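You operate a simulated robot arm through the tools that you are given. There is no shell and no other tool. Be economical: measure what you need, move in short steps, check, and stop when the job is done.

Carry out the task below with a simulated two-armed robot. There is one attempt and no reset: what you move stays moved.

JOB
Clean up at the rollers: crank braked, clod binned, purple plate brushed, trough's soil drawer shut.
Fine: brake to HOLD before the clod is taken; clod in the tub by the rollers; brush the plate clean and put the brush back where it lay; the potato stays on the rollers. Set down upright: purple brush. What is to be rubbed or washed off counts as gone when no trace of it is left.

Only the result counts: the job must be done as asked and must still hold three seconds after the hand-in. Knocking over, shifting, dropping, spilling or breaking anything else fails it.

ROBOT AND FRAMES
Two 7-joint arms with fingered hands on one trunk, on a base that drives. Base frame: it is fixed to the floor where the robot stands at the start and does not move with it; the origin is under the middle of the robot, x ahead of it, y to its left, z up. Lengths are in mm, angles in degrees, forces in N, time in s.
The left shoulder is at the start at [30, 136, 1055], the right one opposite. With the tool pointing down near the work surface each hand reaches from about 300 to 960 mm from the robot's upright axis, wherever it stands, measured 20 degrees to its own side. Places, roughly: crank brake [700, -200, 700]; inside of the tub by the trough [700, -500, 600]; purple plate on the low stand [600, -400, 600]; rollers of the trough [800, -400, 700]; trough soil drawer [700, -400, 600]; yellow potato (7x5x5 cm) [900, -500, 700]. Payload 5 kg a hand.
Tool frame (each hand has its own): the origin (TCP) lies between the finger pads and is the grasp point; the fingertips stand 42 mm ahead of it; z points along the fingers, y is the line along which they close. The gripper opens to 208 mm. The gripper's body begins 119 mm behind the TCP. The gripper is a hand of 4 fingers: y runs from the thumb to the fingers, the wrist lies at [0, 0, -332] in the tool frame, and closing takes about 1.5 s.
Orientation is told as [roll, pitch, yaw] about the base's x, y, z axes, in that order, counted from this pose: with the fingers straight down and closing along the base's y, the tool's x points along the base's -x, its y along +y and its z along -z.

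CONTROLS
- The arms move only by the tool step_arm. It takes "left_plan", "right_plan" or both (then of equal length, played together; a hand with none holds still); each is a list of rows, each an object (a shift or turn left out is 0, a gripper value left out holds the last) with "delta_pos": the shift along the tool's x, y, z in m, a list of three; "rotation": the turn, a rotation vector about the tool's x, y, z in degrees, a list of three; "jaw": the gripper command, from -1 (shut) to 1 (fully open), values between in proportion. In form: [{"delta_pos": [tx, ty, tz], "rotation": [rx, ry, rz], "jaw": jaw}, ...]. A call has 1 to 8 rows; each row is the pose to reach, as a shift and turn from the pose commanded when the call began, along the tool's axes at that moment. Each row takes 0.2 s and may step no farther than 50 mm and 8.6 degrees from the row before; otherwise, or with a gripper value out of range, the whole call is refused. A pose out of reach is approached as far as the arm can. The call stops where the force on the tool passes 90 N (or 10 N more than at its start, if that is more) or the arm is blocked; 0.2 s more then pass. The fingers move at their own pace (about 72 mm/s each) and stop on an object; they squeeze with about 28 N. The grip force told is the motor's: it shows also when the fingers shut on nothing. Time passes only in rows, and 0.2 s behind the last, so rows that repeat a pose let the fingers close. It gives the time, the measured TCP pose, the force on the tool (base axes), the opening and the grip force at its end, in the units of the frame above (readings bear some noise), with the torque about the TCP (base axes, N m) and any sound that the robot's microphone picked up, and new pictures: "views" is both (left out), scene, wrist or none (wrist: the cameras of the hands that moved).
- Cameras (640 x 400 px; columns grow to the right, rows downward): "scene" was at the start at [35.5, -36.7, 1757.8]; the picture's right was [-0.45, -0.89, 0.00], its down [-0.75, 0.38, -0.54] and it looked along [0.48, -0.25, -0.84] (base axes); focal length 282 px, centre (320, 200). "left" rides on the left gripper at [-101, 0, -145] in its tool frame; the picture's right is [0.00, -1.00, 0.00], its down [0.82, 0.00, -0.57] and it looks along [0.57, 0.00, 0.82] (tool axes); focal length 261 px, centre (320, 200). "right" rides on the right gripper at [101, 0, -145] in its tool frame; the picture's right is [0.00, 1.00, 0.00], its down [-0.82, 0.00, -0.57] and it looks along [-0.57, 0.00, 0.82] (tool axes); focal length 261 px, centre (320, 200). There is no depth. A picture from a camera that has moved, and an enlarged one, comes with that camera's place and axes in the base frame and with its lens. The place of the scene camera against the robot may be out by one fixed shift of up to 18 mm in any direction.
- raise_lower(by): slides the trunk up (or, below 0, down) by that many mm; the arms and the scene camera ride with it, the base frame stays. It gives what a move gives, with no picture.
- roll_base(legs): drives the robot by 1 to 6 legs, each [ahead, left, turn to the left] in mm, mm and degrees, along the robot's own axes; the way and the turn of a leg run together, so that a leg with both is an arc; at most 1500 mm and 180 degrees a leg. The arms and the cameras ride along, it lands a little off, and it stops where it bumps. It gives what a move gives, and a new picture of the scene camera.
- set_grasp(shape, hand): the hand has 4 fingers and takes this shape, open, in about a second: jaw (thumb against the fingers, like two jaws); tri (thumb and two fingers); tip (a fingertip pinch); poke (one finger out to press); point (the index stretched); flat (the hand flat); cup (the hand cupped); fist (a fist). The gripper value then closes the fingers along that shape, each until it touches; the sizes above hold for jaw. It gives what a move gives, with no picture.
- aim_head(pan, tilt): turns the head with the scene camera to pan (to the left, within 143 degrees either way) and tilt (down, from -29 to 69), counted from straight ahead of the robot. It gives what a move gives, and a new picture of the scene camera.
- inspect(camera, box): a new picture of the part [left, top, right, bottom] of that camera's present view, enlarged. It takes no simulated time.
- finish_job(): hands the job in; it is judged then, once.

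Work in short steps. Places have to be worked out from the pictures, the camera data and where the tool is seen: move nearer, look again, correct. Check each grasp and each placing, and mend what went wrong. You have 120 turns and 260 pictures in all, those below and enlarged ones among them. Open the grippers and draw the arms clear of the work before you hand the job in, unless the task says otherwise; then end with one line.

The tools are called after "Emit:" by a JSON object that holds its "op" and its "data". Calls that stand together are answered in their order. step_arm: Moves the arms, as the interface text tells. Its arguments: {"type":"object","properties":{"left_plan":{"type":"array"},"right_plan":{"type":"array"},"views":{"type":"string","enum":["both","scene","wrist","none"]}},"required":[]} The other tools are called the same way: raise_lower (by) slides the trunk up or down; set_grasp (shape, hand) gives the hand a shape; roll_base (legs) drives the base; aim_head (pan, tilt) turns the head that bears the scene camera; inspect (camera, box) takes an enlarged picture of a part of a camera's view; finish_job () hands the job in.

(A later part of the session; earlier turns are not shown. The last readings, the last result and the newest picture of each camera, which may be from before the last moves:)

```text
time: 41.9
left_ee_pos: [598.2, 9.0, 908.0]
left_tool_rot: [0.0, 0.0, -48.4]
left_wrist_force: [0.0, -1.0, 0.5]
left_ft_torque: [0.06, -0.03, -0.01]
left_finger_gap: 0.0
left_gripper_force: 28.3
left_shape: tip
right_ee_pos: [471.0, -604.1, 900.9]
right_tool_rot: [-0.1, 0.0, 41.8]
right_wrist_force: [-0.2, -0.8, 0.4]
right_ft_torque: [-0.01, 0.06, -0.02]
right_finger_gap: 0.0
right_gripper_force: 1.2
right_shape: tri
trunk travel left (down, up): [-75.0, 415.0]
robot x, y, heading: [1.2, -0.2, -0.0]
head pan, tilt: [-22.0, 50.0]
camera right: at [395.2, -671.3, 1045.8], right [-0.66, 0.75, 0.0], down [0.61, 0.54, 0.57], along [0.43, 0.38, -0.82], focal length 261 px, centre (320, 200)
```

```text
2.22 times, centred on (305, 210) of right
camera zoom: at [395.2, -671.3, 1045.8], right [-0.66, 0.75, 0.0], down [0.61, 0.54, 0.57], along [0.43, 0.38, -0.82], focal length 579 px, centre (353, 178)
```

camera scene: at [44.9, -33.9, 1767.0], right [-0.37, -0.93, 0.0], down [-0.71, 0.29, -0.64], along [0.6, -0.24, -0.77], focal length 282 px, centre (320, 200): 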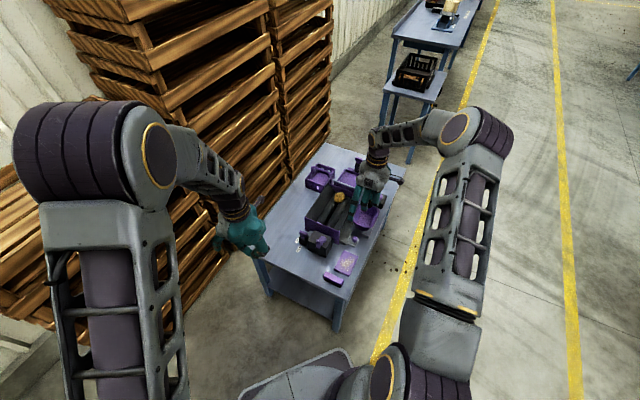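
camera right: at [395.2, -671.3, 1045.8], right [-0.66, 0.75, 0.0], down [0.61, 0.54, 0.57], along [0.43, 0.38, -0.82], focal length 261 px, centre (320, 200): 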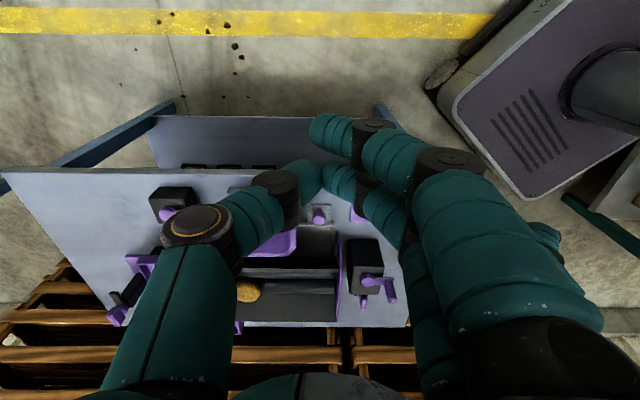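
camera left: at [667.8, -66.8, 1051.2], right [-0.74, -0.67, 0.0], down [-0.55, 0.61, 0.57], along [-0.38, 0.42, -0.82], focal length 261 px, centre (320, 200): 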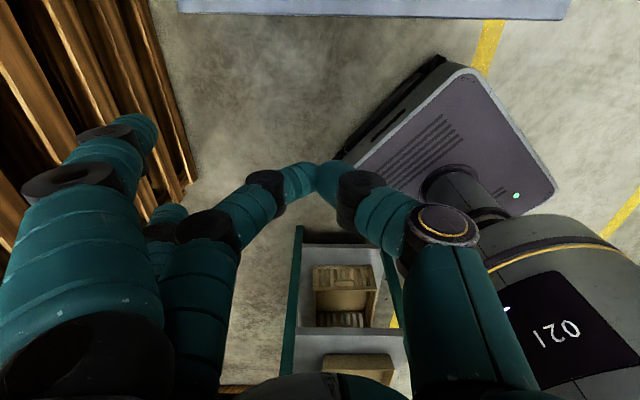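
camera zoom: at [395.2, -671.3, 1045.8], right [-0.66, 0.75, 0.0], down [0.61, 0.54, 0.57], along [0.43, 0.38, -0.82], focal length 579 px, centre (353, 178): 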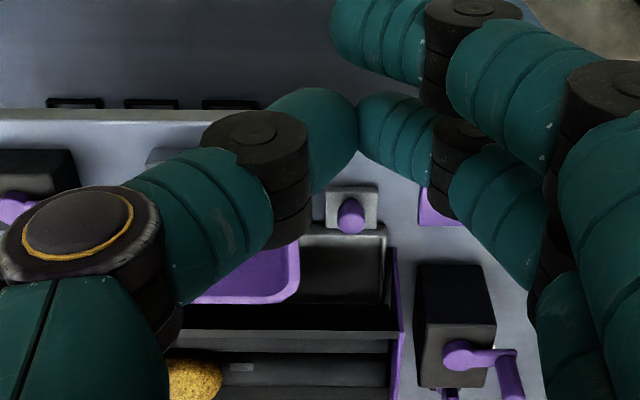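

The drawer (under the trough, its knob handle at about L=760, W=183) slides in towards the trough. The tub beside it is in the way of a vertical hand, so I will use a shut tip pinch tilted 40°, pushing from the table edge. First I set the shape and turn the hand.

Emit:
{"op": "set_grasp", "data": {"shape": "tip", "hand": "right"}}

Emit:
{"op": "step_arm", "data": {"right_plan": [{"rotation": [0, 0, 8.5], "jaw": -1}, {"rotation": [0, 0, 17]}, {"rotation": [0, 0, 25.5]}, {"rotation": [0, 0, 34]}, {"rotation": [0, 0, 42.5]}, {"rotation": [0, 0, 51]}, {"rotation": [0, 0, 59.5]}, {"rotation": [0, 0, 68]}], "views": "none"}}

Emit:
{"op": "step_arm", "data": {"right_plan": [{"rotation": [0, 0, 7.5], "jaw": -1}, {"rotation": [0, 0, 15]}, {"rotation": [0, 0, 22.1]}], "views": "none"}}

Emit:
{"op": "step_arm", "data": {"right_plan": [{"rotation": [-8, 0, 0], "jaw": -1}, {"rotation": [-16, 0, 0]}, {"rotation": [-24, 0, 0]}, {"rotation": [-32, 0, 0]}, {"rotation": [-40, 0, 0]}], "views": "both"}}

```text
time: 42.8
left_ee_pos: [600.0, 7.8, 907.4]
left_tool_rot: [-0.1, 0.0, -48.3]
left_wrist_force: [0.7, -1.3, 0.4]
left_ft_torque: [0.02, 0.01, -0.01]
left_finger_gap: 0.0
left_gripper_force: 28.1
left_shape: tip
right_ee_pos: [471.1, -605.3, 901.0]
right_tool_rot: [0.0, 0.0, 41.7]
right_wrist_force: [-0.1, -0.4, 0.1]
right_ft_torque: [-0.01, -0.02, -0.01]
right_finger_gap: 207.7
right_gripper_force: 0.1
right_shape: tip
trunk travel left (down, up): [-75.0, 415.0]
robot x, y, heading: [0.2, 0.4, 0.2]
head pan, tilt: [-22.0, 50.0]
```

```text
time: 44.6
left_ee_pos: [600.0, 7.6, 907.3]
left_tool_rot: [0.0, 0.0, -48.3]
left_wrist_force: [0.0, 0.5, 0.1]
left_ft_torque: [0.02, -0.02, 0.0]
left_finger_gap: 0.3
left_gripper_force: 28.0
left_shape: tip
right_ee_pos: [470.8, -603.8, 900.9]
right_tool_rot: [-0.1, 0.0, -26.3]
right_wrist_force: [-0.9, -0.4, 0.1]
right_ft_torque: [-0.02, 0.02, 0.0]
right_finger_gap: 0.0
right_gripper_force: 23.5
right_shape: tip
trunk travel left (down, up): [-75.0, 415.0]
robot x, y, heading: [-0.0, 1.5, -0.0]
head pan, tilt: [-22.0, 50.0]
```

```text
time: 45.4
left_ee_pos: [600.5, 9.0, 907.9]
left_tool_rot: [0.0, -0.1, -48.2]
left_wrist_force: [0.4, 0.1, 0.2]
left_ft_torque: [0.03, 0.0, -0.01]
left_finger_gap: 0.1
left_gripper_force: 28.3
left_shape: tip
right_ee_pos: [470.1, -604.1, 900.9]
right_tool_rot: [0.0, 0.0, -48.6]
right_wrist_force: [-0.1, -0.1, -0.4]
right_ft_torque: [0.0, 0.02, 0.05]
right_finger_gap: 0.0
right_gripper_force: 28.0
right_shape: tip
trunk travel left (down, up): [-75.0, 415.0]
robot x, y, heading: [-4.7, 0.6, 0.2]
head pan, tilt: [-22.0, 50.0]
```

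```text
time: 46.6
left_ee_pos: [598.1, 7.3, 908.5]
left_tool_rot: [0.0, 0.0, -48.2]
left_wrist_force: [0.0, -1.4, 0.2]
left_ft_torque: [0.13, -0.08, 0.0]
left_finger_gap: 0.0
left_gripper_force: 28.0
left_shape: tip
right_ee_pos: [471.6, -605.7, 902.1]
right_tool_rot: [40.2, -0.2, -48.4]
right_wrist_force: [-0.1, -0.1, 0.5]
right_ft_torque: [-0.01, -0.02, 0.0]
right_finger_gap: 0.0
right_gripper_force: 28.0
right_shape: tip
trunk travel left (down, up): [-75.0, 415.0]
robot x, y, heading: [-2.0, -2.2, -0.1]
head pan, tilt: [-22.0, 50.0]
camera scene: at [43.7, -35.6, 1767.0], right [-0.37, -0.93, 0.0], down [-0.71, 0.29, -0.64], along [0.6, -0.24, -0.77], focal length 282 px, centre (320, 200)
camera right: at [333.6, -591.2, 1012.5], right [0.57, 0.5, 0.64], down [0.27, -0.86, 0.44], along [0.77, -0.08, -0.63], focal length 261 px, centre (320, 200)
```

scene: 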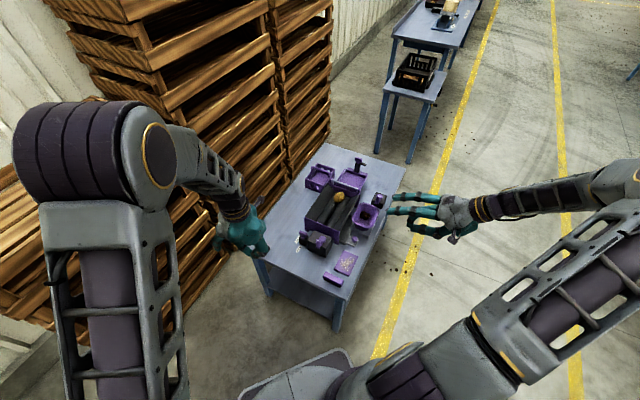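
right: 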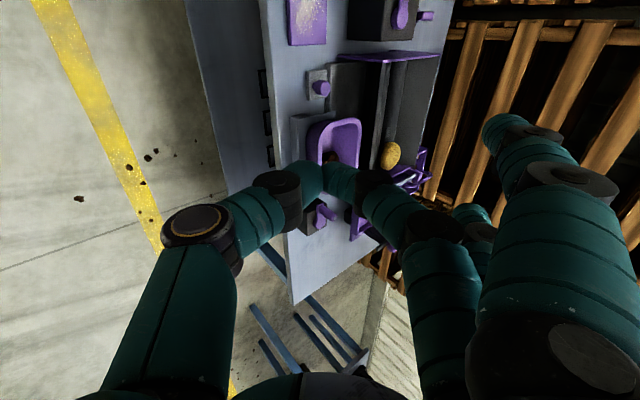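

The hand is tilted as wanted. The knob lies at L=767, W=184, z≈628. I bring the tips down outside it, still about 40 mm short.

Emit:
{"op": "step_arm", "data": {"right_plan": [{"delta_pos": [-0.001, -0.005, 0.041], "jaw": -1}, {"delta_pos": [-0.001, -0.01, 0.082]}, {"delta_pos": [-0.001, -0.015, 0.122]}, {"delta_pos": [-0.001, -0.02, 0.163]}, {"delta_pos": [-0.001, -0.025, 0.203]}, {"delta_pos": [-0.001, -0.03, 0.244]}, {"delta_pos": [-0.001, -0.034, 0.28]}], "views": "wrist"}}

Emit:
{"op": "inspect", "data": {"camera": "scene", "box": [320, 190, 420, 270]}}

```text
time: 48.2
left_ee_pos: [600.8, 8.6, 907.2]
left_tool_rot: [-0.1, 0.0, -48.3]
left_wrist_force: [0.6, 0.9, -0.5]
left_ft_torque: [0.05, 0.05, 0.03]
left_finger_gap: 0.0
left_gripper_force: 28.0
left_shape: tip
right_ee_pos: [586.0, -503.4, 664.0]
right_tool_rot: [39.9, 0.0, -48.4]
right_wrist_force: [0.4, -1.0, 0.2]
right_ft_torque: [0.17, 0.02, 0.11]
right_finger_gap: 0.1
right_gripper_force: 27.2
right_shape: tip
trunk travel left (down, up): [-75.0, 415.0]
robot x, y, heading: [-2.8, 0.4, 0.2]
head pan, tilt: [-22.0, 50.0]
camera right: at [448.6, -489.6, 776.6], right [0.58, 0.51, 0.64], down [0.27, -0.86, 0.44], along [0.77, -0.08, -0.63], focal length 261 px, centre (320, 200)
```

right: 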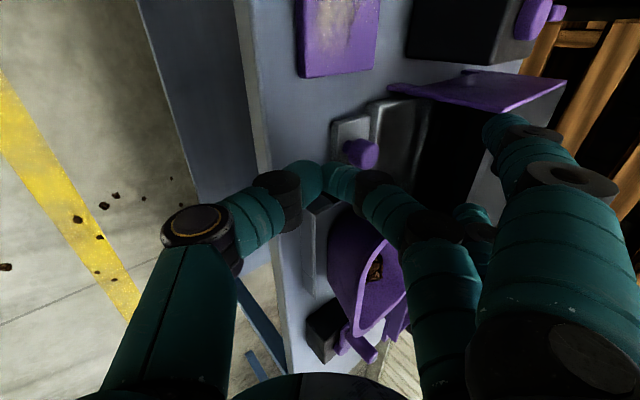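

```text
5.00 times, centred on (370, 230) of scene
camera zoom: at [45.4, -34.4, 1766.9], right [-0.38, -0.93, 0.0], down [-0.71, 0.29, -0.64], along [0.6, -0.24, -0.77], focal length 1408 px, centre (70, 50)
```

zoom: 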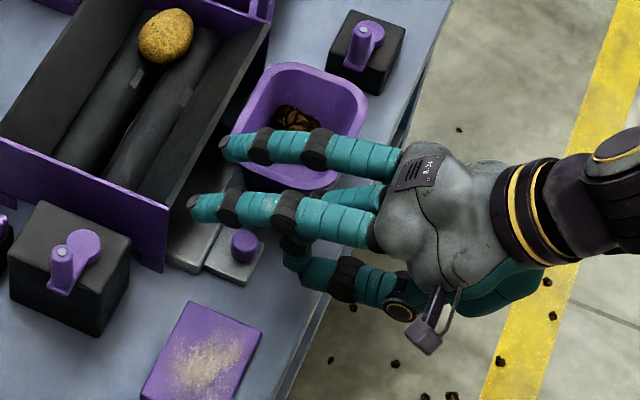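

The tips stand behind the knob at its height. I push horizontally towards the trough and watch the force.

Emit:
{"op": "step_arm", "data": {"right_plan": [{"delta_pos": [0, 0.0077, 0.0064], "jaw": -1}, {"delta_pos": [0, 0.0153, 0.0129]}, {"delta_pos": [0, 0.023, 0.0193]}, {"delta_pos": [0, 0.0306, 0.0257]}, {"delta_pos": [0, 0.0383, 0.0322]}], "views": "wrist"}}

Emit:
{"op": "inspect", "data": {"camera": "scene", "box": [320, 200, 400, 260]}}

```text
time: 49.4
left_ee_pos: [600.3, 8.6, 907.2]
left_tool_rot: [0.0, 0.0, -48.3]
left_wrist_force: [-0.3, 0.4, -0.1]
left_ft_torque: [-0.02, 0.01, 0.03]
left_finger_gap: 0.0
left_gripper_force: 28.2
left_shape: tip
right_ee_pos: [624.7, -468.3, 664.5]
right_tool_rot: [40.0, 0.0, -48.4]
right_wrist_force: [0.0, 0.2, 0.1]
right_ft_torque: [-0.01, 0.03, -0.02]
right_finger_gap: 0.1
right_gripper_force: 28.0
right_shape: tip
trunk travel left (down, up): [-75.0, 415.0]
robot x, y, heading: [-1.7, 2.1, 0.1]
head pan, tilt: [-22.0, 50.0]
camera right: at [488.0, -455.3, 776.7], right [0.58, 0.51, 0.64], down [0.27, -0.86, 0.44], along [0.77, -0.08, -0.63], focal length 261 px, centre (320, 200)
```

right: 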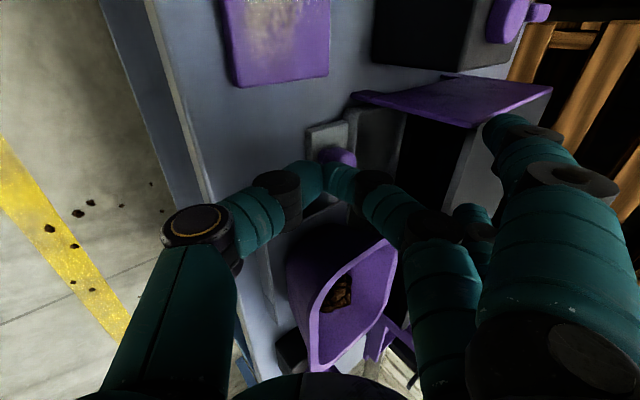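

```text
6.67 times, centred on (360, 230) of scene
camera zoom: at [44.9, -33.9, 1767.0], right [-0.37, -0.93, 0.0], down [-0.71, 0.29, -0.64], along [0.6, -0.24, -0.77], focal length 1877 px, centre (53, 0)
```

zoom: 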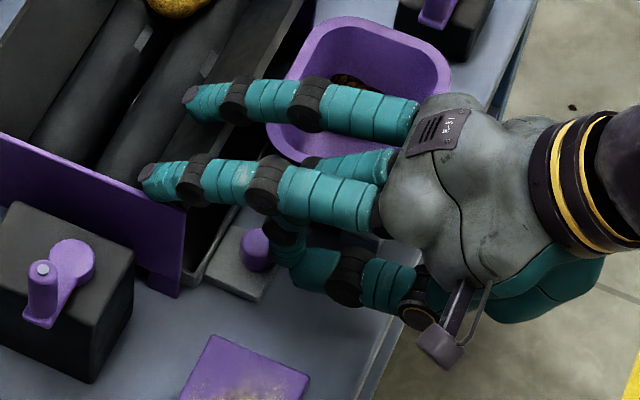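

The drawer follows (knob now at W≈209). I push on in small rows until the stop.

Emit:
{"op": "step_arm", "data": {"right_plan": [{"delta_pos": [0, 0.0046, 0.0039], "jaw": -1}, {"delta_pos": [0, 0.0092, 0.0077]}, {"delta_pos": [0, 0.0138, 0.0116]}, {"delta_pos": [0, 0.0184, 0.0154]}], "views": "wrist"}}

Emit:
{"op": "inspect", "data": {"camera": "scene", "box": [320, 190, 400, 250]}}

```text
time: 50.4
left_ee_pos: [599.4, 8.5, 906.9]
left_tool_rot: [0.0, -0.1, -48.3]
left_wrist_force: [-0.8, -0.7, -0.1]
left_ft_torque: [-0.03, 0.0, 0.01]
left_finger_gap: 0.1
left_gripper_force: 27.9
left_shape: tip
right_ee_pos: [642.4, -454.1, 665.1]
right_tool_rot: [40.0, 0.0, -48.5]
right_wrist_force: [0.2, -0.3, 0.5]
right_ft_torque: [0.03, 0.02, -0.04]
right_finger_gap: 0.0
right_gripper_force: 27.5
right_shape: tip
trunk travel left (down, up): [-75.0, 415.0]
robot x, y, heading: [0.6, -2.7, -0.1]
head pan, tilt: [-22.0, 50.0]
camera right: at [505.2, -439.6, 776.3], right [0.58, 0.51, 0.64], down [0.27, -0.86, 0.44], along [0.77, -0.08, -0.63], focal length 261 px, centre (320, 200)
```

right: 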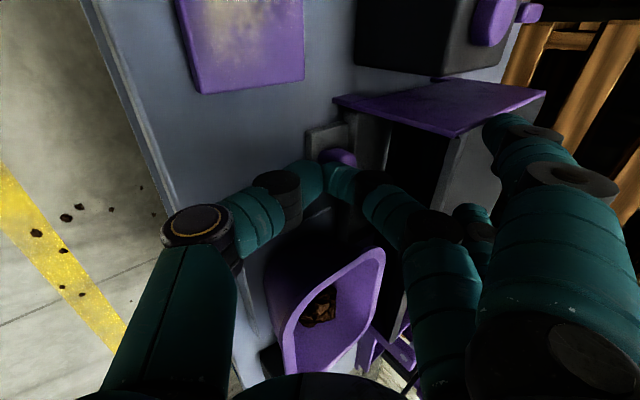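

```text
6.67 times, centred on (360, 220) of scene
camera zoom: at [44.8, -34.0, 1767.0], right [-0.37, -0.93, 0.0], down [-0.71, 0.29, -0.64], along [0.6, -0.24, -0.77], focal length 1877 px, centre (53, 67)
```

zoom: 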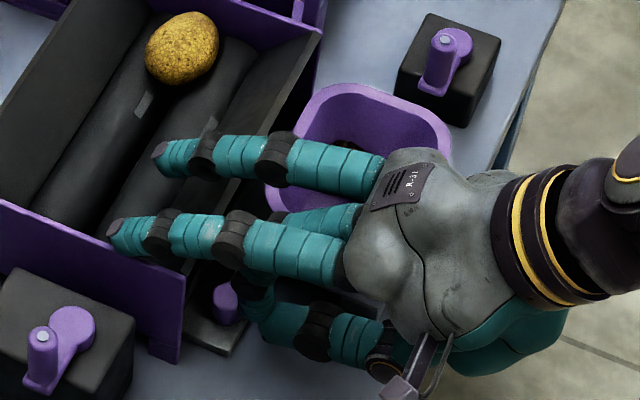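

Still moving freely. I push 8 mm more, mindful of the index finger near the trough wall.

Emit:
{"op": "step_arm", "data": {"right_plan": [{"delta_pos": [0, 0.0023, 0.0019], "jaw": -1}, {"delta_pos": [0, 0.0046, 0.0039]}, {"delta_pos": [0, 0.0061, 0.0051]}], "views": "none"}}

Emit:
{"op": "inspect", "data": {"camera": "scene", "box": [325, 205, 375, 245]}}

Emit:
{"op": "inspect", "data": {"camera": "right", "box": [240, 70, 480, 250]}}

```text
time: 51.2
left_ee_pos: [598.7, 9.0, 908.3]
left_tool_rot: [0.0, -0.1, -48.3]
left_wrist_force: [-0.5, 0.4, -0.4]
left_ft_torque: [-0.03, 0.0, 0.03]
left_finger_gap: 0.0
left_gripper_force: 27.5
left_shape: tip
right_ee_pos: [647.2, -449.3, 664.9]
right_tool_rot: [40.0, -0.1, -48.3]
right_wrist_force: [-1.0, -0.5, 0.5]
right_ft_torque: [-0.01, 0.02, 0.01]
right_finger_gap: 0.3
right_gripper_force: 27.7
right_shape: tip
trunk travel left (down, up): [-75.0, 415.0]
robot x, y, heading: [1.2, 2.6, -0.0]
head pan, tilt: [-22.0, 50.0]
```

```text
10.00 times, centred on (350, 225) of scene
camera zoom: at [44.7, -34.0, 1767.0], right [-0.37, -0.93, 0.0], down [-0.71, 0.29, -0.64], along [0.6, -0.24, -0.77], focal length 2816 px, centre (20, -50)
```

zoom: 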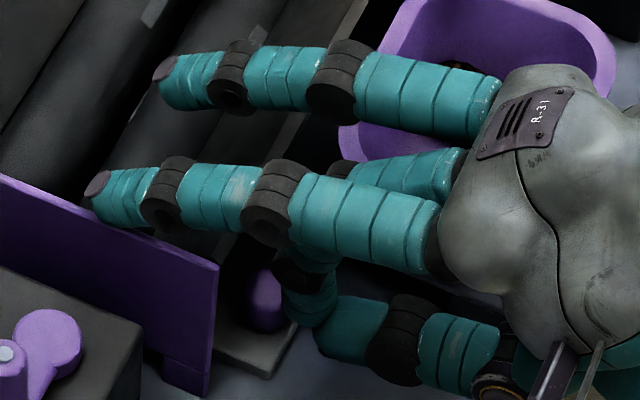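

```text
2.22 times, centred on (360, 160) of right
camera zoom: at [511.0, -434.5, 776.5], right [0.58, 0.51, 0.64], down [0.27, -0.86, 0.44], along [0.77, -0.08, -0.63], focal length 579 px, centre (231, 289)
```

zoom: 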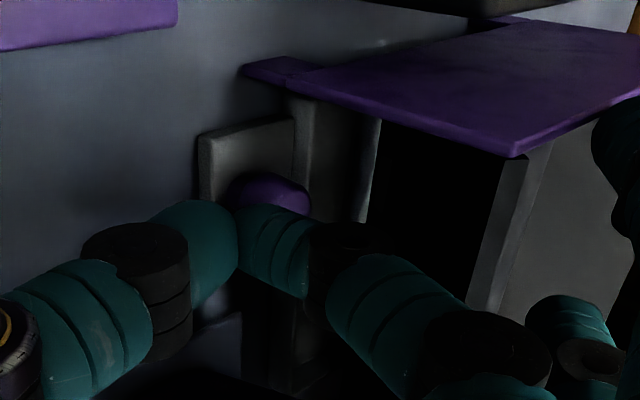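

The drawer is not yet at its stop (knob W≈240). I tilt the hand 6° more to keep the index off the trough wall and push on 6 mm.

Emit:
{"op": "step_arm", "data": {"right_plan": [{"rotation": [-3, 0, 0], "jaw": -1}, {"rotation": [-6, 0, 0]}, {"delta_pos": [0, 0.0015, 0.0013], "rotation": [-6, 0, 0]}, {"delta_pos": [0, 0.0031, 0.0026], "rotation": [-6, 0, 0]}, {"delta_pos": [0, 0.0046, 0.0039], "rotation": [-6, 0, 0]}], "views": "none"}}

Emit:
{"op": "inspect", "data": {"camera": "scene", "box": [325, 205, 375, 245]}}

Emit:
{"op": "inspect", "data": {"camera": "right", "box": [240, 70, 480, 250]}}

```text
time: 52.4
left_ee_pos: [598.7, 7.7, 907.8]
left_tool_rot: [0.0, 0.0, -48.2]
left_wrist_force: [0.2, -0.4, 0.0]
left_ft_torque: [-0.02, 0.0, 0.03]
left_finger_gap: 0.0
left_gripper_force: 28.5
left_shape: tip
right_ee_pos: [650.8, -446.2, 664.6]
right_tool_rot: [46.0, -0.1, -48.4]
right_wrist_force: [-8.7, -5.7, 7.4]
right_ft_torque: [0.05, -0.01, 0.0]
right_finger_gap: 0.1
right_gripper_force: 27.5
right_shape: tip
trunk travel left (down, up): [-75.0, 415.0]
robot x, y, heading: [0.5, -1.0, -0.1]
head pan, tilt: [-22.0, 50.0]
```

```text
10.00 times, centred on (350, 225) of scene
camera zoom: at [43.5, -34.2, 1767.1], right [-0.38, -0.93, 0.0], down [-0.71, 0.29, -0.64], along [0.6, -0.24, -0.77], focal length 2816 px, centre (20, -50)
```

zoom: 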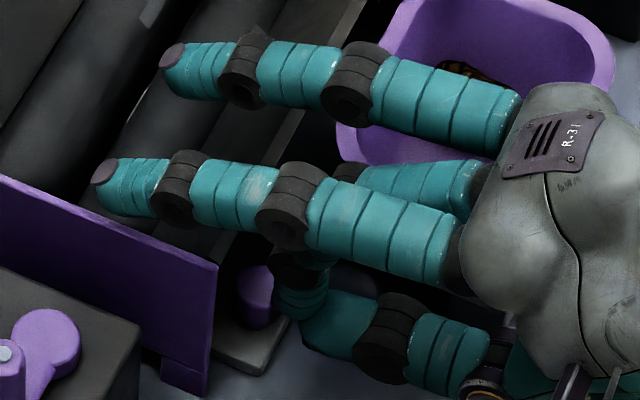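

```text
2.22 times, centred on (360, 160) of right
camera zoom: at [505.3, -439.4, 765.9], right [0.52, 0.46, 0.72], down [0.23, -0.89, 0.4], along [0.82, -0.04, -0.57], focal length 579 px, centre (231, 289)
```

zoom: 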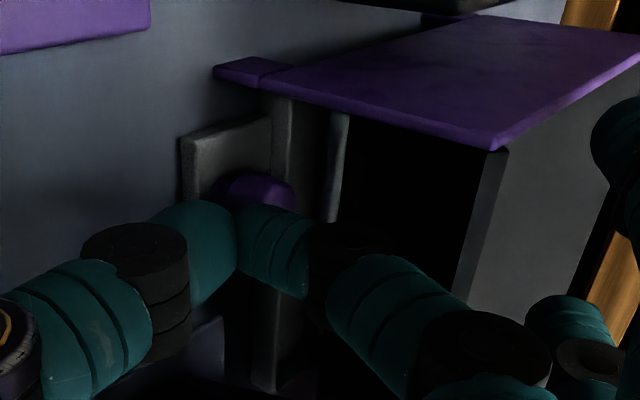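

A 10 N resistance now acts at the tip, probably the stop. I push 4 mm more in command to confirm.

Emit:
{"op": "step_arm", "data": {"right_plan": [{"delta_pos": [0, 0.0014, 0.0014], "jaw": -1}, {"delta_pos": [0, 0.0028, 0.0029]}, {"delta_pos": [0, 0.0028, 0.0029]}], "views": "none"}}

Emit:
{"op": "inspect", "data": {"camera": "scene", "box": [325, 205, 375, 245]}}

```text
time: 53.2
left_ee_pos: [598.7, 8.0, 908.6]
left_tool_rot: [0.1, -0.1, -48.3]
left_wrist_force: [-0.2, 0.4, -1.0]
left_ft_torque: [0.0, 0.03, 0.0]
left_finger_gap: 0.3
left_gripper_force: 28.0
left_shape: tip
right_ee_pos: [652.7, -444.9, 665.0]
right_tool_rot: [46.0, -0.2, -48.5]
right_wrist_force: [-24.5, -18.7, 17.2]
right_ft_torque: [-0.07, 0.13, 0.03]
right_finger_gap: 0.0
right_gripper_force: 28.3
right_shape: tip
trunk travel left (down, up): [-75.0, 415.0]
robot x, y, heading: [-1.2, -0.3, -0.1]
head pan, tilt: [-22.0, 50.0]
```

```text
10.00 times, centred on (350, 225) of scene
camera zoom: at [41.7, -34.5, 1767.2], right [-0.38, -0.93, 0.0], down [-0.71, 0.29, -0.64], along [0.6, -0.24, -0.77], focal length 2816 px, centre (20, -50)
```

zoom: 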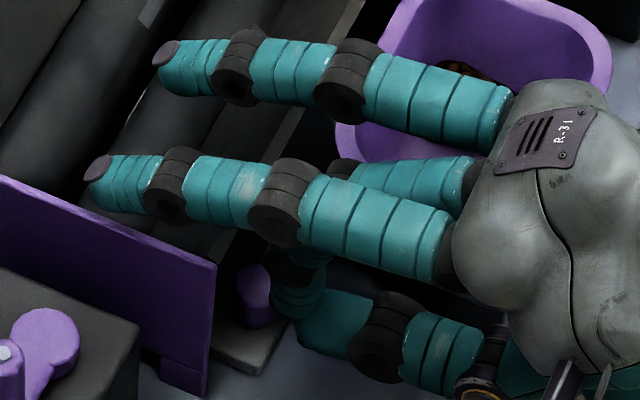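

The force rises stiffly to 35 N: the drawer is at its stop. I back off and retreat along the tool axis.

Emit:
{"op": "step_arm", "data": {"right_plan": [{"delta_pos": [0, -0.012, -0.012]}, {"delta_pos": [0, -0.025, -0.03]}, {"delta_pos": [0, -0.025, -0.075]}, {"delta_pos": [0, -0.025, -0.12]}, {"delta_pos": [0, -0.025, -0.165]}, {"delta_pos": [0, -0.025, -0.21]}, {"delta_pos": [0, -0.025, -0.255]}], "views": "none"}}

Emit:
{"op": "inspect", "data": {"camera": "scene", "box": [300, 170, 400, 300]}}

Emit:
{"op": "inspect", "data": {"camera": "scene", "box": [330, 200, 380, 240]}}

```text
time: 54.8
left_ee_pos: [599.1, 10.2, 908.6]
left_tool_rot: [0.0, -0.1, -48.4]
left_wrist_force: [-1.3, -0.5, -0.5]
left_ft_torque: [-0.03, -0.04, -0.01]
left_finger_gap: 0.0
left_gripper_force: 27.4
left_shape: tip
right_ee_pos: [500.9, -574.1, 826.5]
right_tool_rot: [45.9, 0.0, -48.4]
right_wrist_force: [0.3, 1.1, 0.3]
right_ft_torque: [-0.11, 0.03, -0.03]
right_finger_gap: 0.0
right_gripper_force: 27.5
right_shape: tip
trunk travel left (down, up): [-75.0, 415.0]
robot x, y, heading: [3.2, -2.1, 0.0]
head pan, tilt: [-22.0, 50.0]
```

```text
3.08 times, centred on (350, 235) of scene
camera zoom: at [43.3, -33.5, 1767.1], right [-0.37, -0.93, 0.0], down [-0.71, 0.29, -0.64], along [0.6, -0.24, -0.77], focal length 866 px, centre (228, 92)
```

zoom: 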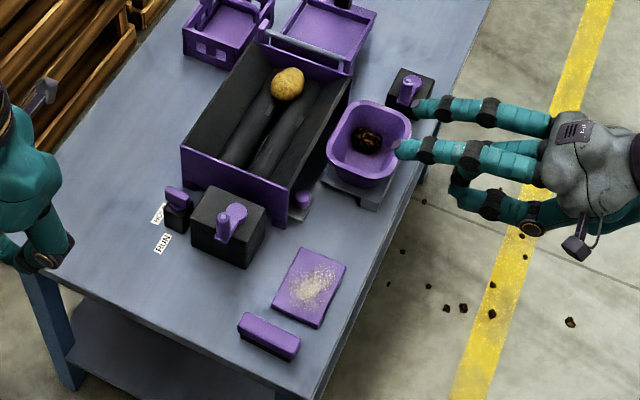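

```text
10.00 times, centred on (355, 220) of scene
camera zoom: at [43.3, -33.5, 1767.1], right [-0.37, -0.93, 0.0], down [-0.71, 0.29, -0.64], along [0.6, -0.24, -0.77], focal length 2816 px, centre (-30, 0)
```

zoom: 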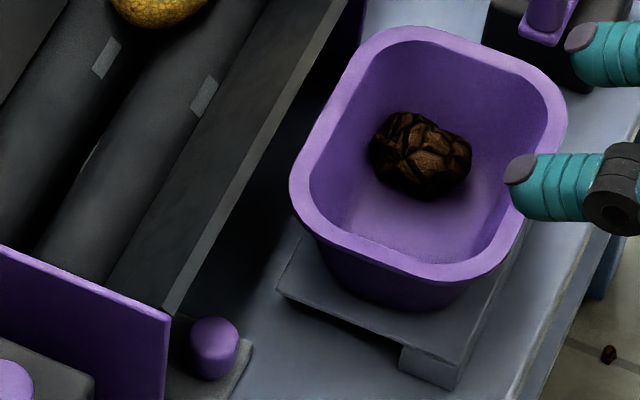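

The drawer is shut; only its handle stands out as it should. Now the brush: I untilt the right hand and turn it to yaw 42.

Emit:
{"op": "step_arm", "data": {"right_plan": [{"delta_pos": [0, 0.008, -0.008], "rotation": [7.7, 0, 0]}, {"delta_pos": [0, 0.016, -0.016], "rotation": [15.4, 0, 0]}, {"delta_pos": [0, 0.024, -0.024], "rotation": [23.1, 0, 0]}, {"delta_pos": [0, 0.032, -0.032], "rotation": [30.8, 0, 0]}, {"delta_pos": [0, 0.04, -0.04], "rotation": [38.5, 0, 0]}, {"delta_pos": [0, 0.043, -0.042], "rotation": [46, 0, 0]}], "views": "none"}}

Emit:
{"op": "set_grasp", "data": {"shape": "jaw", "hand": "right"}}

Emit:
{"op": "step_arm", "data": {"right_plan": [{"delta_pos": [0.02, 0.01, 0], "rotation": [0, 0, -8.5]}, {"delta_pos": [0.04, 0.02, 0], "rotation": [0, 0, -17]}, {"delta_pos": [0.06, 0.03, 0], "rotation": [0, 0, -25.5]}, {"delta_pos": [0.08, 0.04, 0], "rotation": [0, 0, -34]}, {"delta_pos": [0.1, 0.05, 0], "rotation": [0, 0, -42.5]}, {"delta_pos": [0.12, 0.06, 0], "rotation": [0, 0, -51]}, {"delta_pos": [0.14, 0.07, 0], "rotation": [0, 0, -59.5]}, {"delta_pos": [0.16, 0.08, 0], "rotation": [0, 0, -68]}], "views": "none"}}

Emit:
{"op": "step_arm", "data": {"right_plan": [{"rotation": [0, 0, -7.5], "jaw": 0}, {"rotation": [0, 0, -15], "jaw": 0}, {"rotation": [0, 0, -22], "jaw": 0}], "views": "wrist"}}

```text
time: 56.2
left_ee_pos: [601.0, 8.6, 906.3]
left_tool_rot: [0.1, -0.1, -48.3]
left_wrist_force: [-0.1, 0.5, -0.5]
left_ft_torque: [-0.07, 0.09, 0.0]
left_finger_gap: 0.3
left_gripper_force: 27.2
left_shape: tip
right_ee_pos: [503.4, -576.0, 884.5]
right_tool_rot: [-0.1, -0.1, -48.6]
right_wrist_force: [-0.4, -0.4, -1.5]
right_ft_torque: [0.04, -0.02, 0.02]
right_finger_gap: 0.0
right_gripper_force: 27.5
right_shape: tip
trunk travel left (down, up): [-75.0, 415.0]
robot x, y, heading: [2.5, 0.4, 0.1]
head pan, tilt: [-22.0, 50.0]
```

```text
time: 57.1
left_ee_pos: [599.6, 9.4, 907.6]
left_tool_rot: [0.0, 0.1, -48.4]
left_wrist_force: [0.8, -0.1, -0.8]
left_ft_torque: [-0.01, 0.01, -0.03]
left_finger_gap: 0.0
left_gripper_force: 28.3
left_shape: tip
right_ee_pos: [504.1, -575.8, 883.2]
right_tool_rot: [0.0, 0.0, -48.4]
right_wrist_force: [0.0, 0.6, -0.6]
right_ft_torque: [0.0, -0.02, 0.01]
right_finger_gap: 208.0
right_gripper_force: 0.0
right_shape: jaw
trunk travel left (down, up): [-75.0, 415.0]
robot x, y, heading: [1.8, -0.0, -0.1]
head pan, tilt: [-22.0, 50.0]
```

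```text
time: 58.9
left_ee_pos: [600.1, 9.2, 907.2]
left_tool_rot: [0.0, 0.0, -48.4]
left_wrist_force: [-0.7, 0.4, 0.2]
left_ft_torque: [-0.04, -0.01, 0.02]
left_finger_gap: 0.0
left_gripper_force: 28.1
left_shape: tip
right_ee_pos: [458.8, -402.4, 883.7]
right_tool_rot: [-0.1, 0.0, 19.8]
right_wrist_force: [-0.5, 0.6, 0.1]
right_ft_torque: [-0.04, 0.01, 0.02]
right_finger_gap: 208.1
right_gripper_force: 0.1
right_shape: jaw
trunk travel left (down, up): [-75.0, 415.0]
robot x, y, heading: [2.0, 1.4, 0.0]
head pan, tilt: [-22.0, 50.0]
```

```text
time: 59.7
left_ee_pos: [598.8, 8.3, 907.1]
left_tool_rot: [0.0, -0.1, -48.3]
left_wrist_force: [0.0, 0.8, -0.2]
left_ft_torque: [0.01, -0.01, 0.0]
left_finger_gap: 0.1
left_gripper_force: 28.0
left_shape: tip
right_ee_pos: [458.6, -402.2, 883.7]
right_tool_rot: [0.0, -0.1, 41.7]
right_wrist_force: [0.2, 0.1, 0.6]
right_ft_torque: [0.03, 0.0, 0.01]
right_finger_gap: 105.1
right_gripper_force: 0.0
right_shape: jaw
trunk travel left (down, up): [-75.0, 415.0]
robot x, y, heading: [2.0, 1.3, 0.1]
head pan, tilt: [-22.0, 50.0]
camera right: at [382.3, -469.0, 1029.1], right [-0.66, 0.75, 0.0], down [0.61, 0.54, 0.57], along [0.43, 0.38, -0.82], focal length 261 px, centre (320, 200)
```

right: 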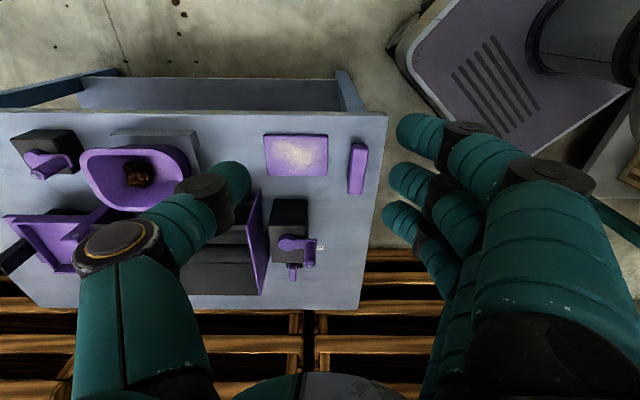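

The brush lies at L≈539, W≈188, its long side along W. I move above it for a closer look.

Emit:
{"op": "step_arm", "data": {"right_plan": [{"delta_pos": [-0.028, 0.017, 0.02], "jaw": -0.3}, {"delta_pos": [-0.056, 0.033, 0.045]}, {"delta_pos": [-0.084, 0.05, 0.07]}, {"delta_pos": [-0.111, 0.066, 0.095]}, {"delta_pos": [-0.111, 0.066, 0.1]}], "views": "wrist"}}

Emit:
{"op": "inspect", "data": {"camera": "right", "box": [180, 60, 420, 240]}}

Emit:
{"op": "inspect", "data": {"camera": "scene", "box": [310, 240, 380, 300]}}

```text
time: 60.9
left_ee_pos: [598.9, 8.4, 906.3]
left_tool_rot: [0.0, 0.0, -48.3]
left_wrist_force: [-0.1, 0.2, 0.1]
left_ft_torque: [0.03, -0.04, 0.0]
left_finger_gap: 0.0
left_gripper_force: 28.0
left_shape: tip
right_ee_pos: [496.8, -280.4, 784.2]
right_tool_rot: [0.0, 0.0, 41.6]
right_wrist_force: [0.2, -0.4, -0.2]
right_ft_torque: [0.01, -0.02, -0.01]
right_finger_gap: 73.2
right_gripper_force: 0.0
right_shape: jaw
trunk travel left (down, up): [-75.0, 415.0]
robot x, y, heading: [-0.9, -3.0, 0.1]
head pan, tilt: [-22.0, 50.0]
camera right: at [419.7, -346.3, 928.6], right [-0.66, 0.75, 0.0], down [0.62, 0.54, 0.57], along [0.43, 0.38, -0.82], focal length 261 px, centre (320, 200)
```

right: 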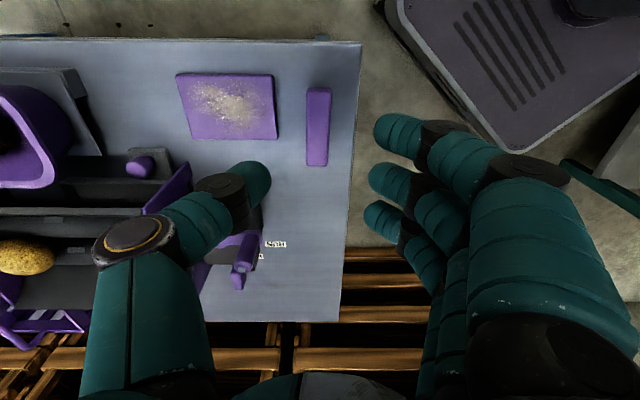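

```text
2.22 times, centred on (300, 150) of right
camera zoom: at [419.7, -346.3, 928.6], right [-0.66, 0.75, 0.0], down [0.62, 0.54, 0.57], along [0.43, 0.38, -0.82], focal length 579 px, centre (364, 311)
```

zoom: 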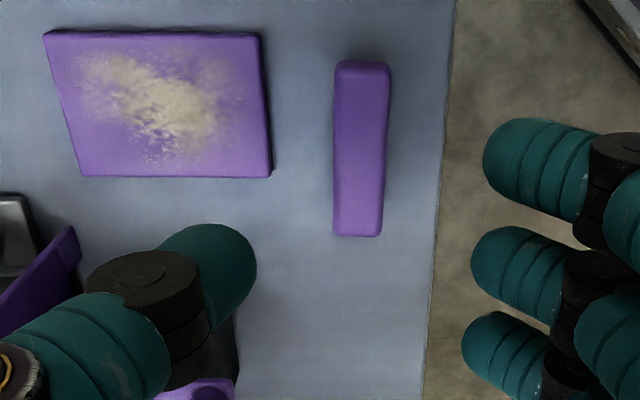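

```text
6.67 times, centred on (345, 270) of scene
camera zoom: at [44.1, -34.3, 1767.1], right [-0.37, -0.93, 0.0], down [-0.71, 0.29, -0.64], along [0.6, -0.24, -0.77], focal length 1877 px, centre (153, -267)
```

zoom: 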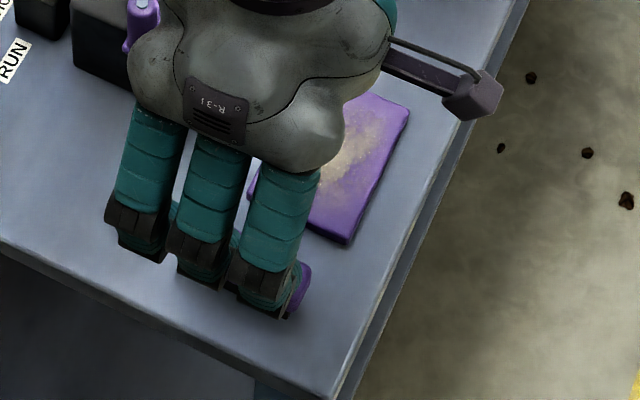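

The brush is about 94 x 27 mm, turned some 2° against the hand. I align, narrow the gap to 50 mm and go down to TCP z≈660.

Emit:
{"op": "step_arm", "data": {"right_plan": [{"delta_pos": [-0.005, 0.001, 0.02], "rotation": [0, 0, 1.8], "jaw": -0.52}, {"delta_pos": [-0.005, 0.001, 0.055], "rotation": [0, 0, 1.8]}, {"delta_pos": [-0.005, 0.001, 0.09], "rotation": [0, 0, 1.8]}, {"delta_pos": [-0.005, 0.001, 0.11], "rotation": [0, 0, 1.8]}, {"delta_pos": [-0.005, 0.001, 0.124], "rotation": [0, 0, 1.8]}], "views": "wrist"}}

Emit:
{"op": "inspect", "data": {"camera": "right", "box": [180, 80, 440, 280]}}

Emit:
{"op": "inspect", "data": {"camera": "scene", "box": [310, 240, 380, 300]}}

```text
time: 62.1
left_ee_pos: [599.8, 10.1, 907.9]
left_tool_rot: [0.0, 0.0, -48.3]
left_wrist_force: [0.9, 1.4, 0.4]
left_ft_torque: [-0.08, 0.03, -0.01]
left_finger_gap: 0.0
left_gripper_force: 28.2
left_shape: tip
right_ee_pos: [501.2, -275.5, 658.4]
right_tool_rot: [0.0, 0.2, 39.8]
right_wrist_force: [0.2, -0.3, 0.6]
right_ft_torque: [0.01, 0.05, 0.02]
right_finger_gap: 50.4
right_gripper_force: 0.0
right_shape: jaw
trunk travel left (down, up): [-75.0, 415.0]
robot x, y, heading: [1.9, -0.8, -0.0]
head pan, tilt: [-22.0, 50.0]
camera right: at [422.2, -339.0, 803.0], right [-0.64, 0.77, 0.0], down [0.63, 0.52, 0.57], along [0.44, 0.36, -0.82], focal length 261 px, centre (320, 200)
```

right: 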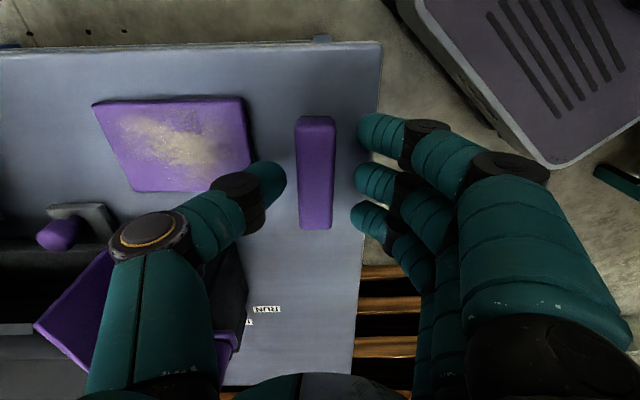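

```text
2.00 times, centred on (310, 180) of right
camera zoom: at [422.2, -339.0, 803.0], right [-0.64, 0.77, 0.0], down [0.63, 0.52, 0.57], along [0.44, 0.36, -0.82], focal length 521 px, centre (340, 240)
```

zoom: 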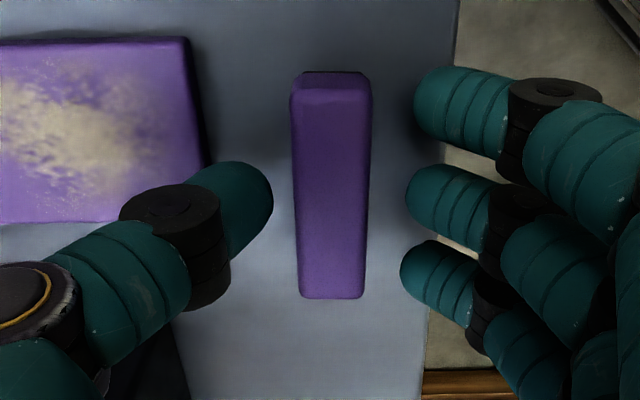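

```text
6.67 times, centred on (345, 270) of scene
camera zoom: at [45.3, -32.8, 1767.0], right [-0.37, -0.93, 0.0], down [-0.71, 0.29, -0.64], along [0.6, -0.24, -0.77], focal length 1877 px, centre (153, -267)
```

zoom: 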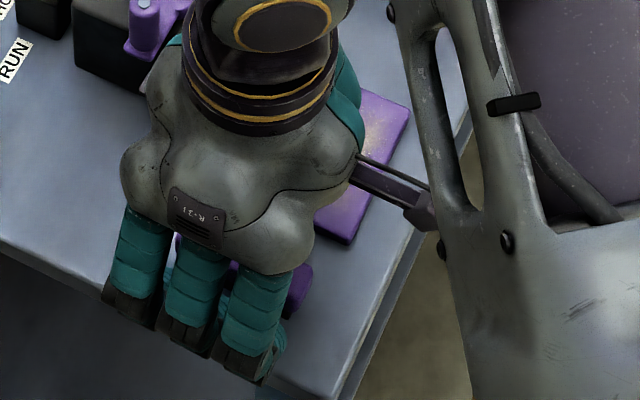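

The brush is low (top z≈620) and 3 mm off towards the thumb. I go 9 mm lower, correct and close.

Emit:
{"op": "step_arm", "data": {"right_plan": [{"delta_pos": [0, -0.003, 0.005]}, {"delta_pos": [0, -0.003, 0.0095]}, {"delta_pos": [0, -0.003, 0.0095], "jaw": -1}, {"delta_pos": [0, -0.003, 0.0095], "jaw": -1}, {"delta_pos": [0, -0.003, 0.0095], "jaw": -1}, {"delta_pos": [0, -0.003, 0.0095], "jaw": -1}], "views": "none"}}

Emit:
{"op": "inspect", "data": {"camera": "right", "box": [180, 80, 440, 280]}}

```text
time: 63.5
left_ee_pos: [600.0, 10.0, 907.1]
left_tool_rot: [-0.1, -0.1, -48.3]
left_wrist_force: [-0.4, 0.1, 0.1]
left_ft_torque: [-0.02, -0.02, 0.03]
left_finger_gap: 0.0
left_gripper_force: 28.4
left_shape: tip
right_ee_pos: [501.6, -276.1, 649.8]
right_tool_rot: [0.1, -0.1, 39.8]
right_wrist_force: [0.8, 1.4, 0.2]
right_ft_torque: [0.0, -0.02, -0.01]
right_finger_gap: 23.0
right_gripper_force: 28.0
right_shape: jaw
trunk travel left (down, up): [-75.0, 415.0]
robot x, y, heading: [-2.7, -2.9, 0.2]
head pan, tilt: [-22.0, 50.0]
```

```text
2.00 times, centred on (310, 180) of right
camera zoom: at [423.8, -341.4, 794.9], right [-0.64, 0.77, 0.0], down [0.63, 0.52, 0.57], along [0.44, 0.36, -0.82], focal length 521 px, centre (340, 240)
```

zoom: 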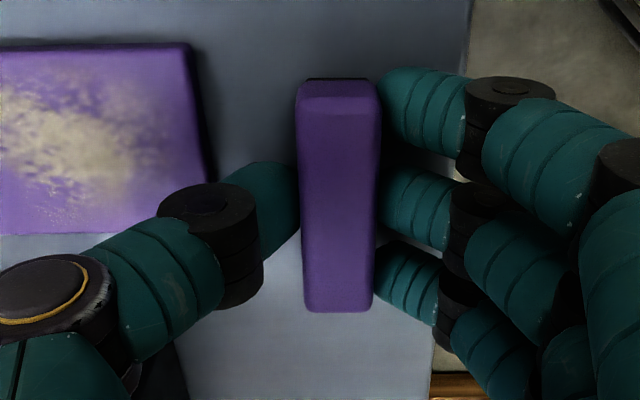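

The brush is gripped (23 mm) at pose (501.6, -276.1, 649.8), yaw 39.8, which I note for the return. I lift it and carry it to the near side of the plate.

Emit:
{"op": "step_arm", "data": {"right_plan": [{"delta_pos": [0, 0, -0.025], "jaw": -1}, {"delta_pos": [0, 0, -0.05]}, {"delta_pos": [0.005, -0.03, -0.05]}, {"delta_pos": [0.011, -0.06, -0.05]}, {"delta_pos": [0.011, -0.06, -0.045]}], "views": "wrist"}}

Emit:
{"op": "inspect", "data": {"camera": "left", "box": [0, 0, 640, 400]}}

Emit:
{"op": "inspect", "data": {"camera": "scene", "box": [310, 220, 390, 300]}}

```text
time: 64.7
left_ee_pos: [599.7, 8.4, 907.5]
left_tool_rot: [0.0, 0.0, -48.3]
left_wrist_force: [-0.1, -0.4, 0.2]
left_ft_torque: [-0.01, 0.03, -0.02]
left_finger_gap: 0.0
left_gripper_force: 28.0
left_shape: tip
right_ee_pos: [530.3, -331.5, 695.5]
right_tool_rot: [0.0, 0.0, 39.7]
right_wrist_force: [0.7, -0.1, -0.4]
right_ft_torque: [0.01, 0.03, -0.03]
right_finger_gap: 23.1
right_gripper_force: 27.5
right_shape: jaw
trunk travel left (down, up): [-75.0, 415.0]
robot x, y, heading: [2.5, -0.7, -0.1]
head pan, tilt: [-22.0, 50.0]
camera right: at [452.4, -395.3, 840.3], right [-0.64, 0.77, 0.0], down [0.63, 0.52, 0.57], along [0.44, 0.36, -0.82], focal length 261 px, centre (320, 200)
```

right: 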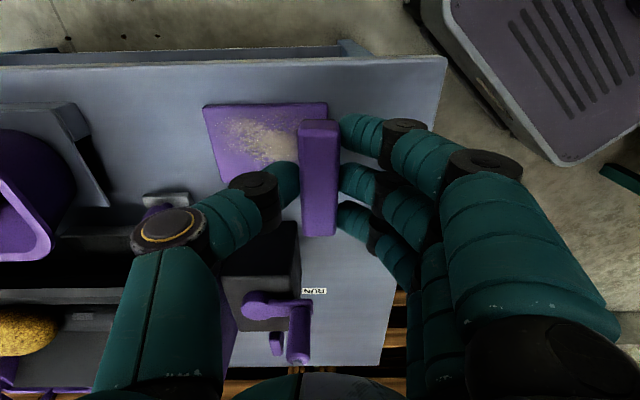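

```text
1.00 times, centred on (320, 200) of left (not enlarged: the box is as wide or as high as the picture)
camera zoom: at [667.4, -66.9, 1051.4], right [-0.74, -0.67, 0.0], down [-0.55, 0.61, 0.57], along [-0.38, 0.43, -0.82], focal length 261 px, centre (320, 200)
```

zoom: 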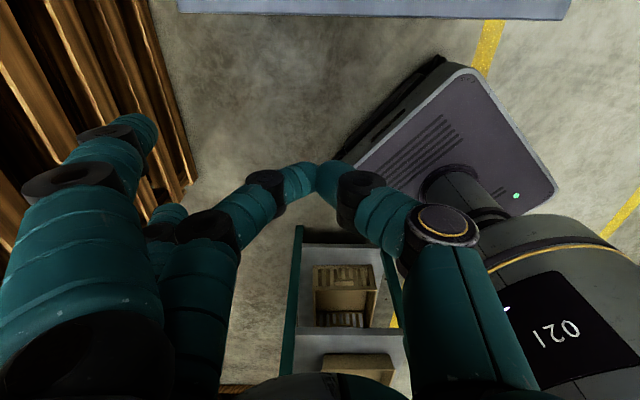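

```text
5.00 times, centred on (350, 260) of scene
camera zoom: at [45.1, -33.8, 1767.0], right [-0.37, -0.93, 0.0], down [-0.71, 0.29, -0.64], along [0.6, -0.24, -0.77], focal length 1408 px, centre (170, -100)
```

zoom: 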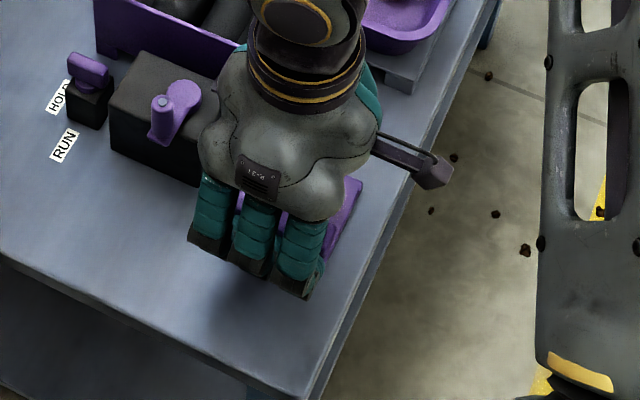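

The brush is held and hovers at the plate's near edge. I lower it in small steps to find contact.

Emit:
{"op": "step_arm", "data": {"right_plan": [{"delta_pos": [0, -0.004, 0.018], "jaw": -1}, {"delta_pos": [0, -0.004, 0.024]}, {"delta_pos": [0, -0.004, 0.028]}, {"delta_pos": [0, -0.004, 0.031]}], "views": "none"}}

Emit:
{"op": "inspect", "data": {"camera": "right", "box": [180, 80, 420, 260]}}

```text
time: 65.7
left_ee_pos: [599.3, 9.2, 906.3]
left_tool_rot: [0.0, 0.0, -48.3]
left_wrist_force: [-0.6, -0.2, -0.2]
left_ft_torque: [0.01, -0.01, 0.02]
left_finger_gap: 0.1
left_gripper_force: 28.1
left_shape: tip
right_ee_pos: [535.1, -334.3, 664.1]
right_tool_rot: [0.1, 0.0, 39.7]
right_wrist_force: [0.7, 0.0, 0.0]
right_ft_torque: [-0.02, -0.02, 0.01]
right_finger_gap: 23.0
right_gripper_force: 28.1
right_shape: jaw
trunk travel left (down, up): [-75.0, 415.0]
robot x, y, heading: [-2.8, -1.2, -0.0]
head pan, tilt: [-22.0, 50.0]
```

```text
2.22 times, centred on (300, 170) of right
camera zoom: at [456.1, -397.6, 809.3], right [-0.64, 0.77, 0.0], down [0.63, 0.52, 0.57], along [0.44, 0.36, -0.82], focal length 579 px, centre (364, 267)
```

zoom: 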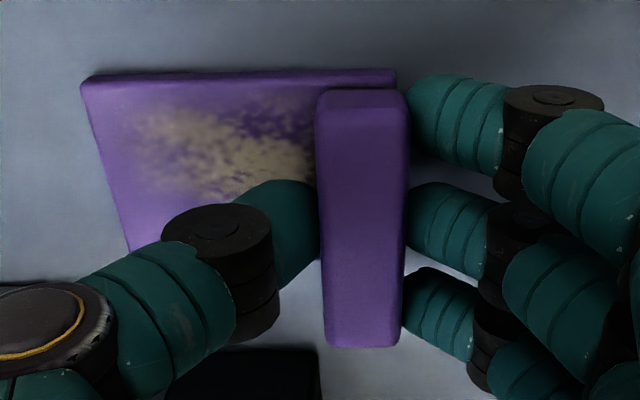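

No contact yet (brush bottom ≈614). I shift 12 mm so the brush spans the plate's width, and go lower in small rows.

Emit:
{"op": "step_arm", "data": {"right_plan": [{"delta_pos": [0.012, 0, 0], "jaw": -1}, {"delta_pos": [0.012, 0, 0.003]}, {"delta_pos": [0.012, 0, 0.005]}, {"delta_pos": [0.012, 0, 0.006]}], "views": "none"}}

```text
time: 66.7
left_ee_pos: [598.7, 11.0, 908.3]
left_tool_rot: [0.0, -0.1, -48.3]
left_wrist_force: [0.2, -0.3, 0.6]
left_ft_torque: [0.01, -0.02, -0.01]
left_finger_gap: 0.0
left_gripper_force: 28.0
left_shape: tip
right_ee_pos: [526.1, -342.5, 660.2]
right_tool_rot: [-0.2, 0.0, 39.8]
right_wrist_force: [-1.4, 0.3, 26.4]
right_ft_torque: [0.13, 0.14, 0.0]
right_finger_gap: 23.7
right_gripper_force: 27.9
right_shape: jaw
trunk travel left (down, up): [-75.0, 415.0]
robot x, y, heading: [-2.1, 1.9, 0.3]
head pan, tilt: [-22.0, 50.0]
```

Contact with 26 N. I ease off by 1.5 mm and sweep the brush along the plate.

Emit:
{"op": "step_arm", "data": {"right_plan": [{"delta_pos": [0, 0, -0.0015], "jaw": -1}, {"delta_pos": [0, -0.012, -0.0015]}, {"delta_pos": [0, -0.024, -0.0015]}, {"delta_pos": [0, -0.036, -0.0015]}, {"delta_pos": [0, -0.048, -0.0015]}, {"delta_pos": [0, -0.06, -0.0015]}, {"delta_pos": [0, -0.072, -0.0015]}, {"delta_pos": [0, -0.081, -0.0015]}], "views": "none"}}

Emit:
{"op": "inspect", "data": {"camera": "right", "box": [180, 80, 440, 280]}}

Emit:
{"op": "inspect", "data": {"camera": "scene", "box": [310, 220, 390, 300]}}

```text
time: 68.5
left_ee_pos: [599.4, 9.4, 908.5]
left_tool_rot: [0.0, 0.0, -48.3]
left_wrist_force: [-0.7, -0.6, -0.7]
left_ft_torque: [0.01, 0.04, 0.03]
left_finger_gap: 0.0
left_gripper_force: 28.0
left_shape: tip
right_ee_pos: [578.9, -404.3, 660.8]
right_tool_rot: [-0.1, -0.1, 39.8]
right_wrist_force: [-2.5, 2.2, 10.2]
right_ft_torque: [0.23, 0.15, 0.02]
right_finger_gap: 24.1
right_gripper_force: 28.2
right_shape: jaw
trunk travel left (down, up): [-75.0, 415.0]
robot x, y, heading: [-1.0, 0.8, -0.0]
head pan, tilt: [-22.0, 50.0]
```

```text
2.00 times, centred on (310, 180) of right
camera zoom: at [499.8, -467.7, 805.7], right [-0.64, 0.77, 0.0], down [0.63, 0.52, 0.57], along [0.44, 0.36, -0.82], focal length 521 px, centre (340, 240)
```

zoom: 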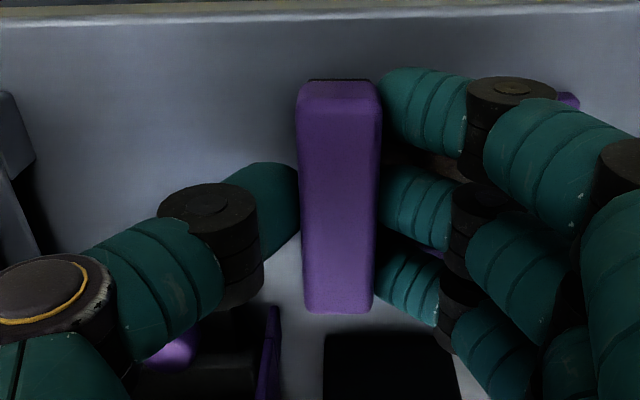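

```text
5.00 times, centred on (350, 260) of scene
camera zoom: at [44.1, -33.7, 1767.0], right [-0.37, -0.93, 0.0], down [-0.71, 0.29, -0.64], along [0.6, -0.24, -0.77], focal length 1408 px, centre (170, -100)
```

zoom: 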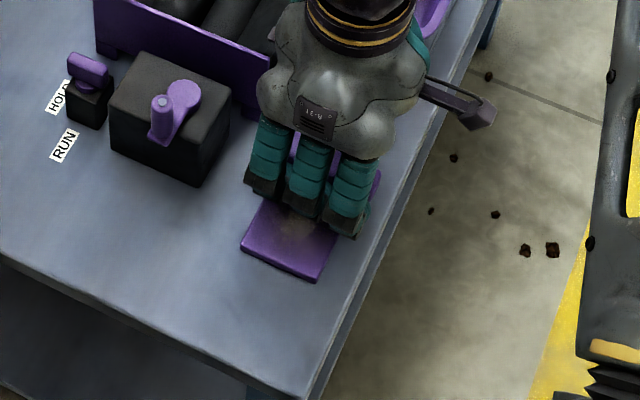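

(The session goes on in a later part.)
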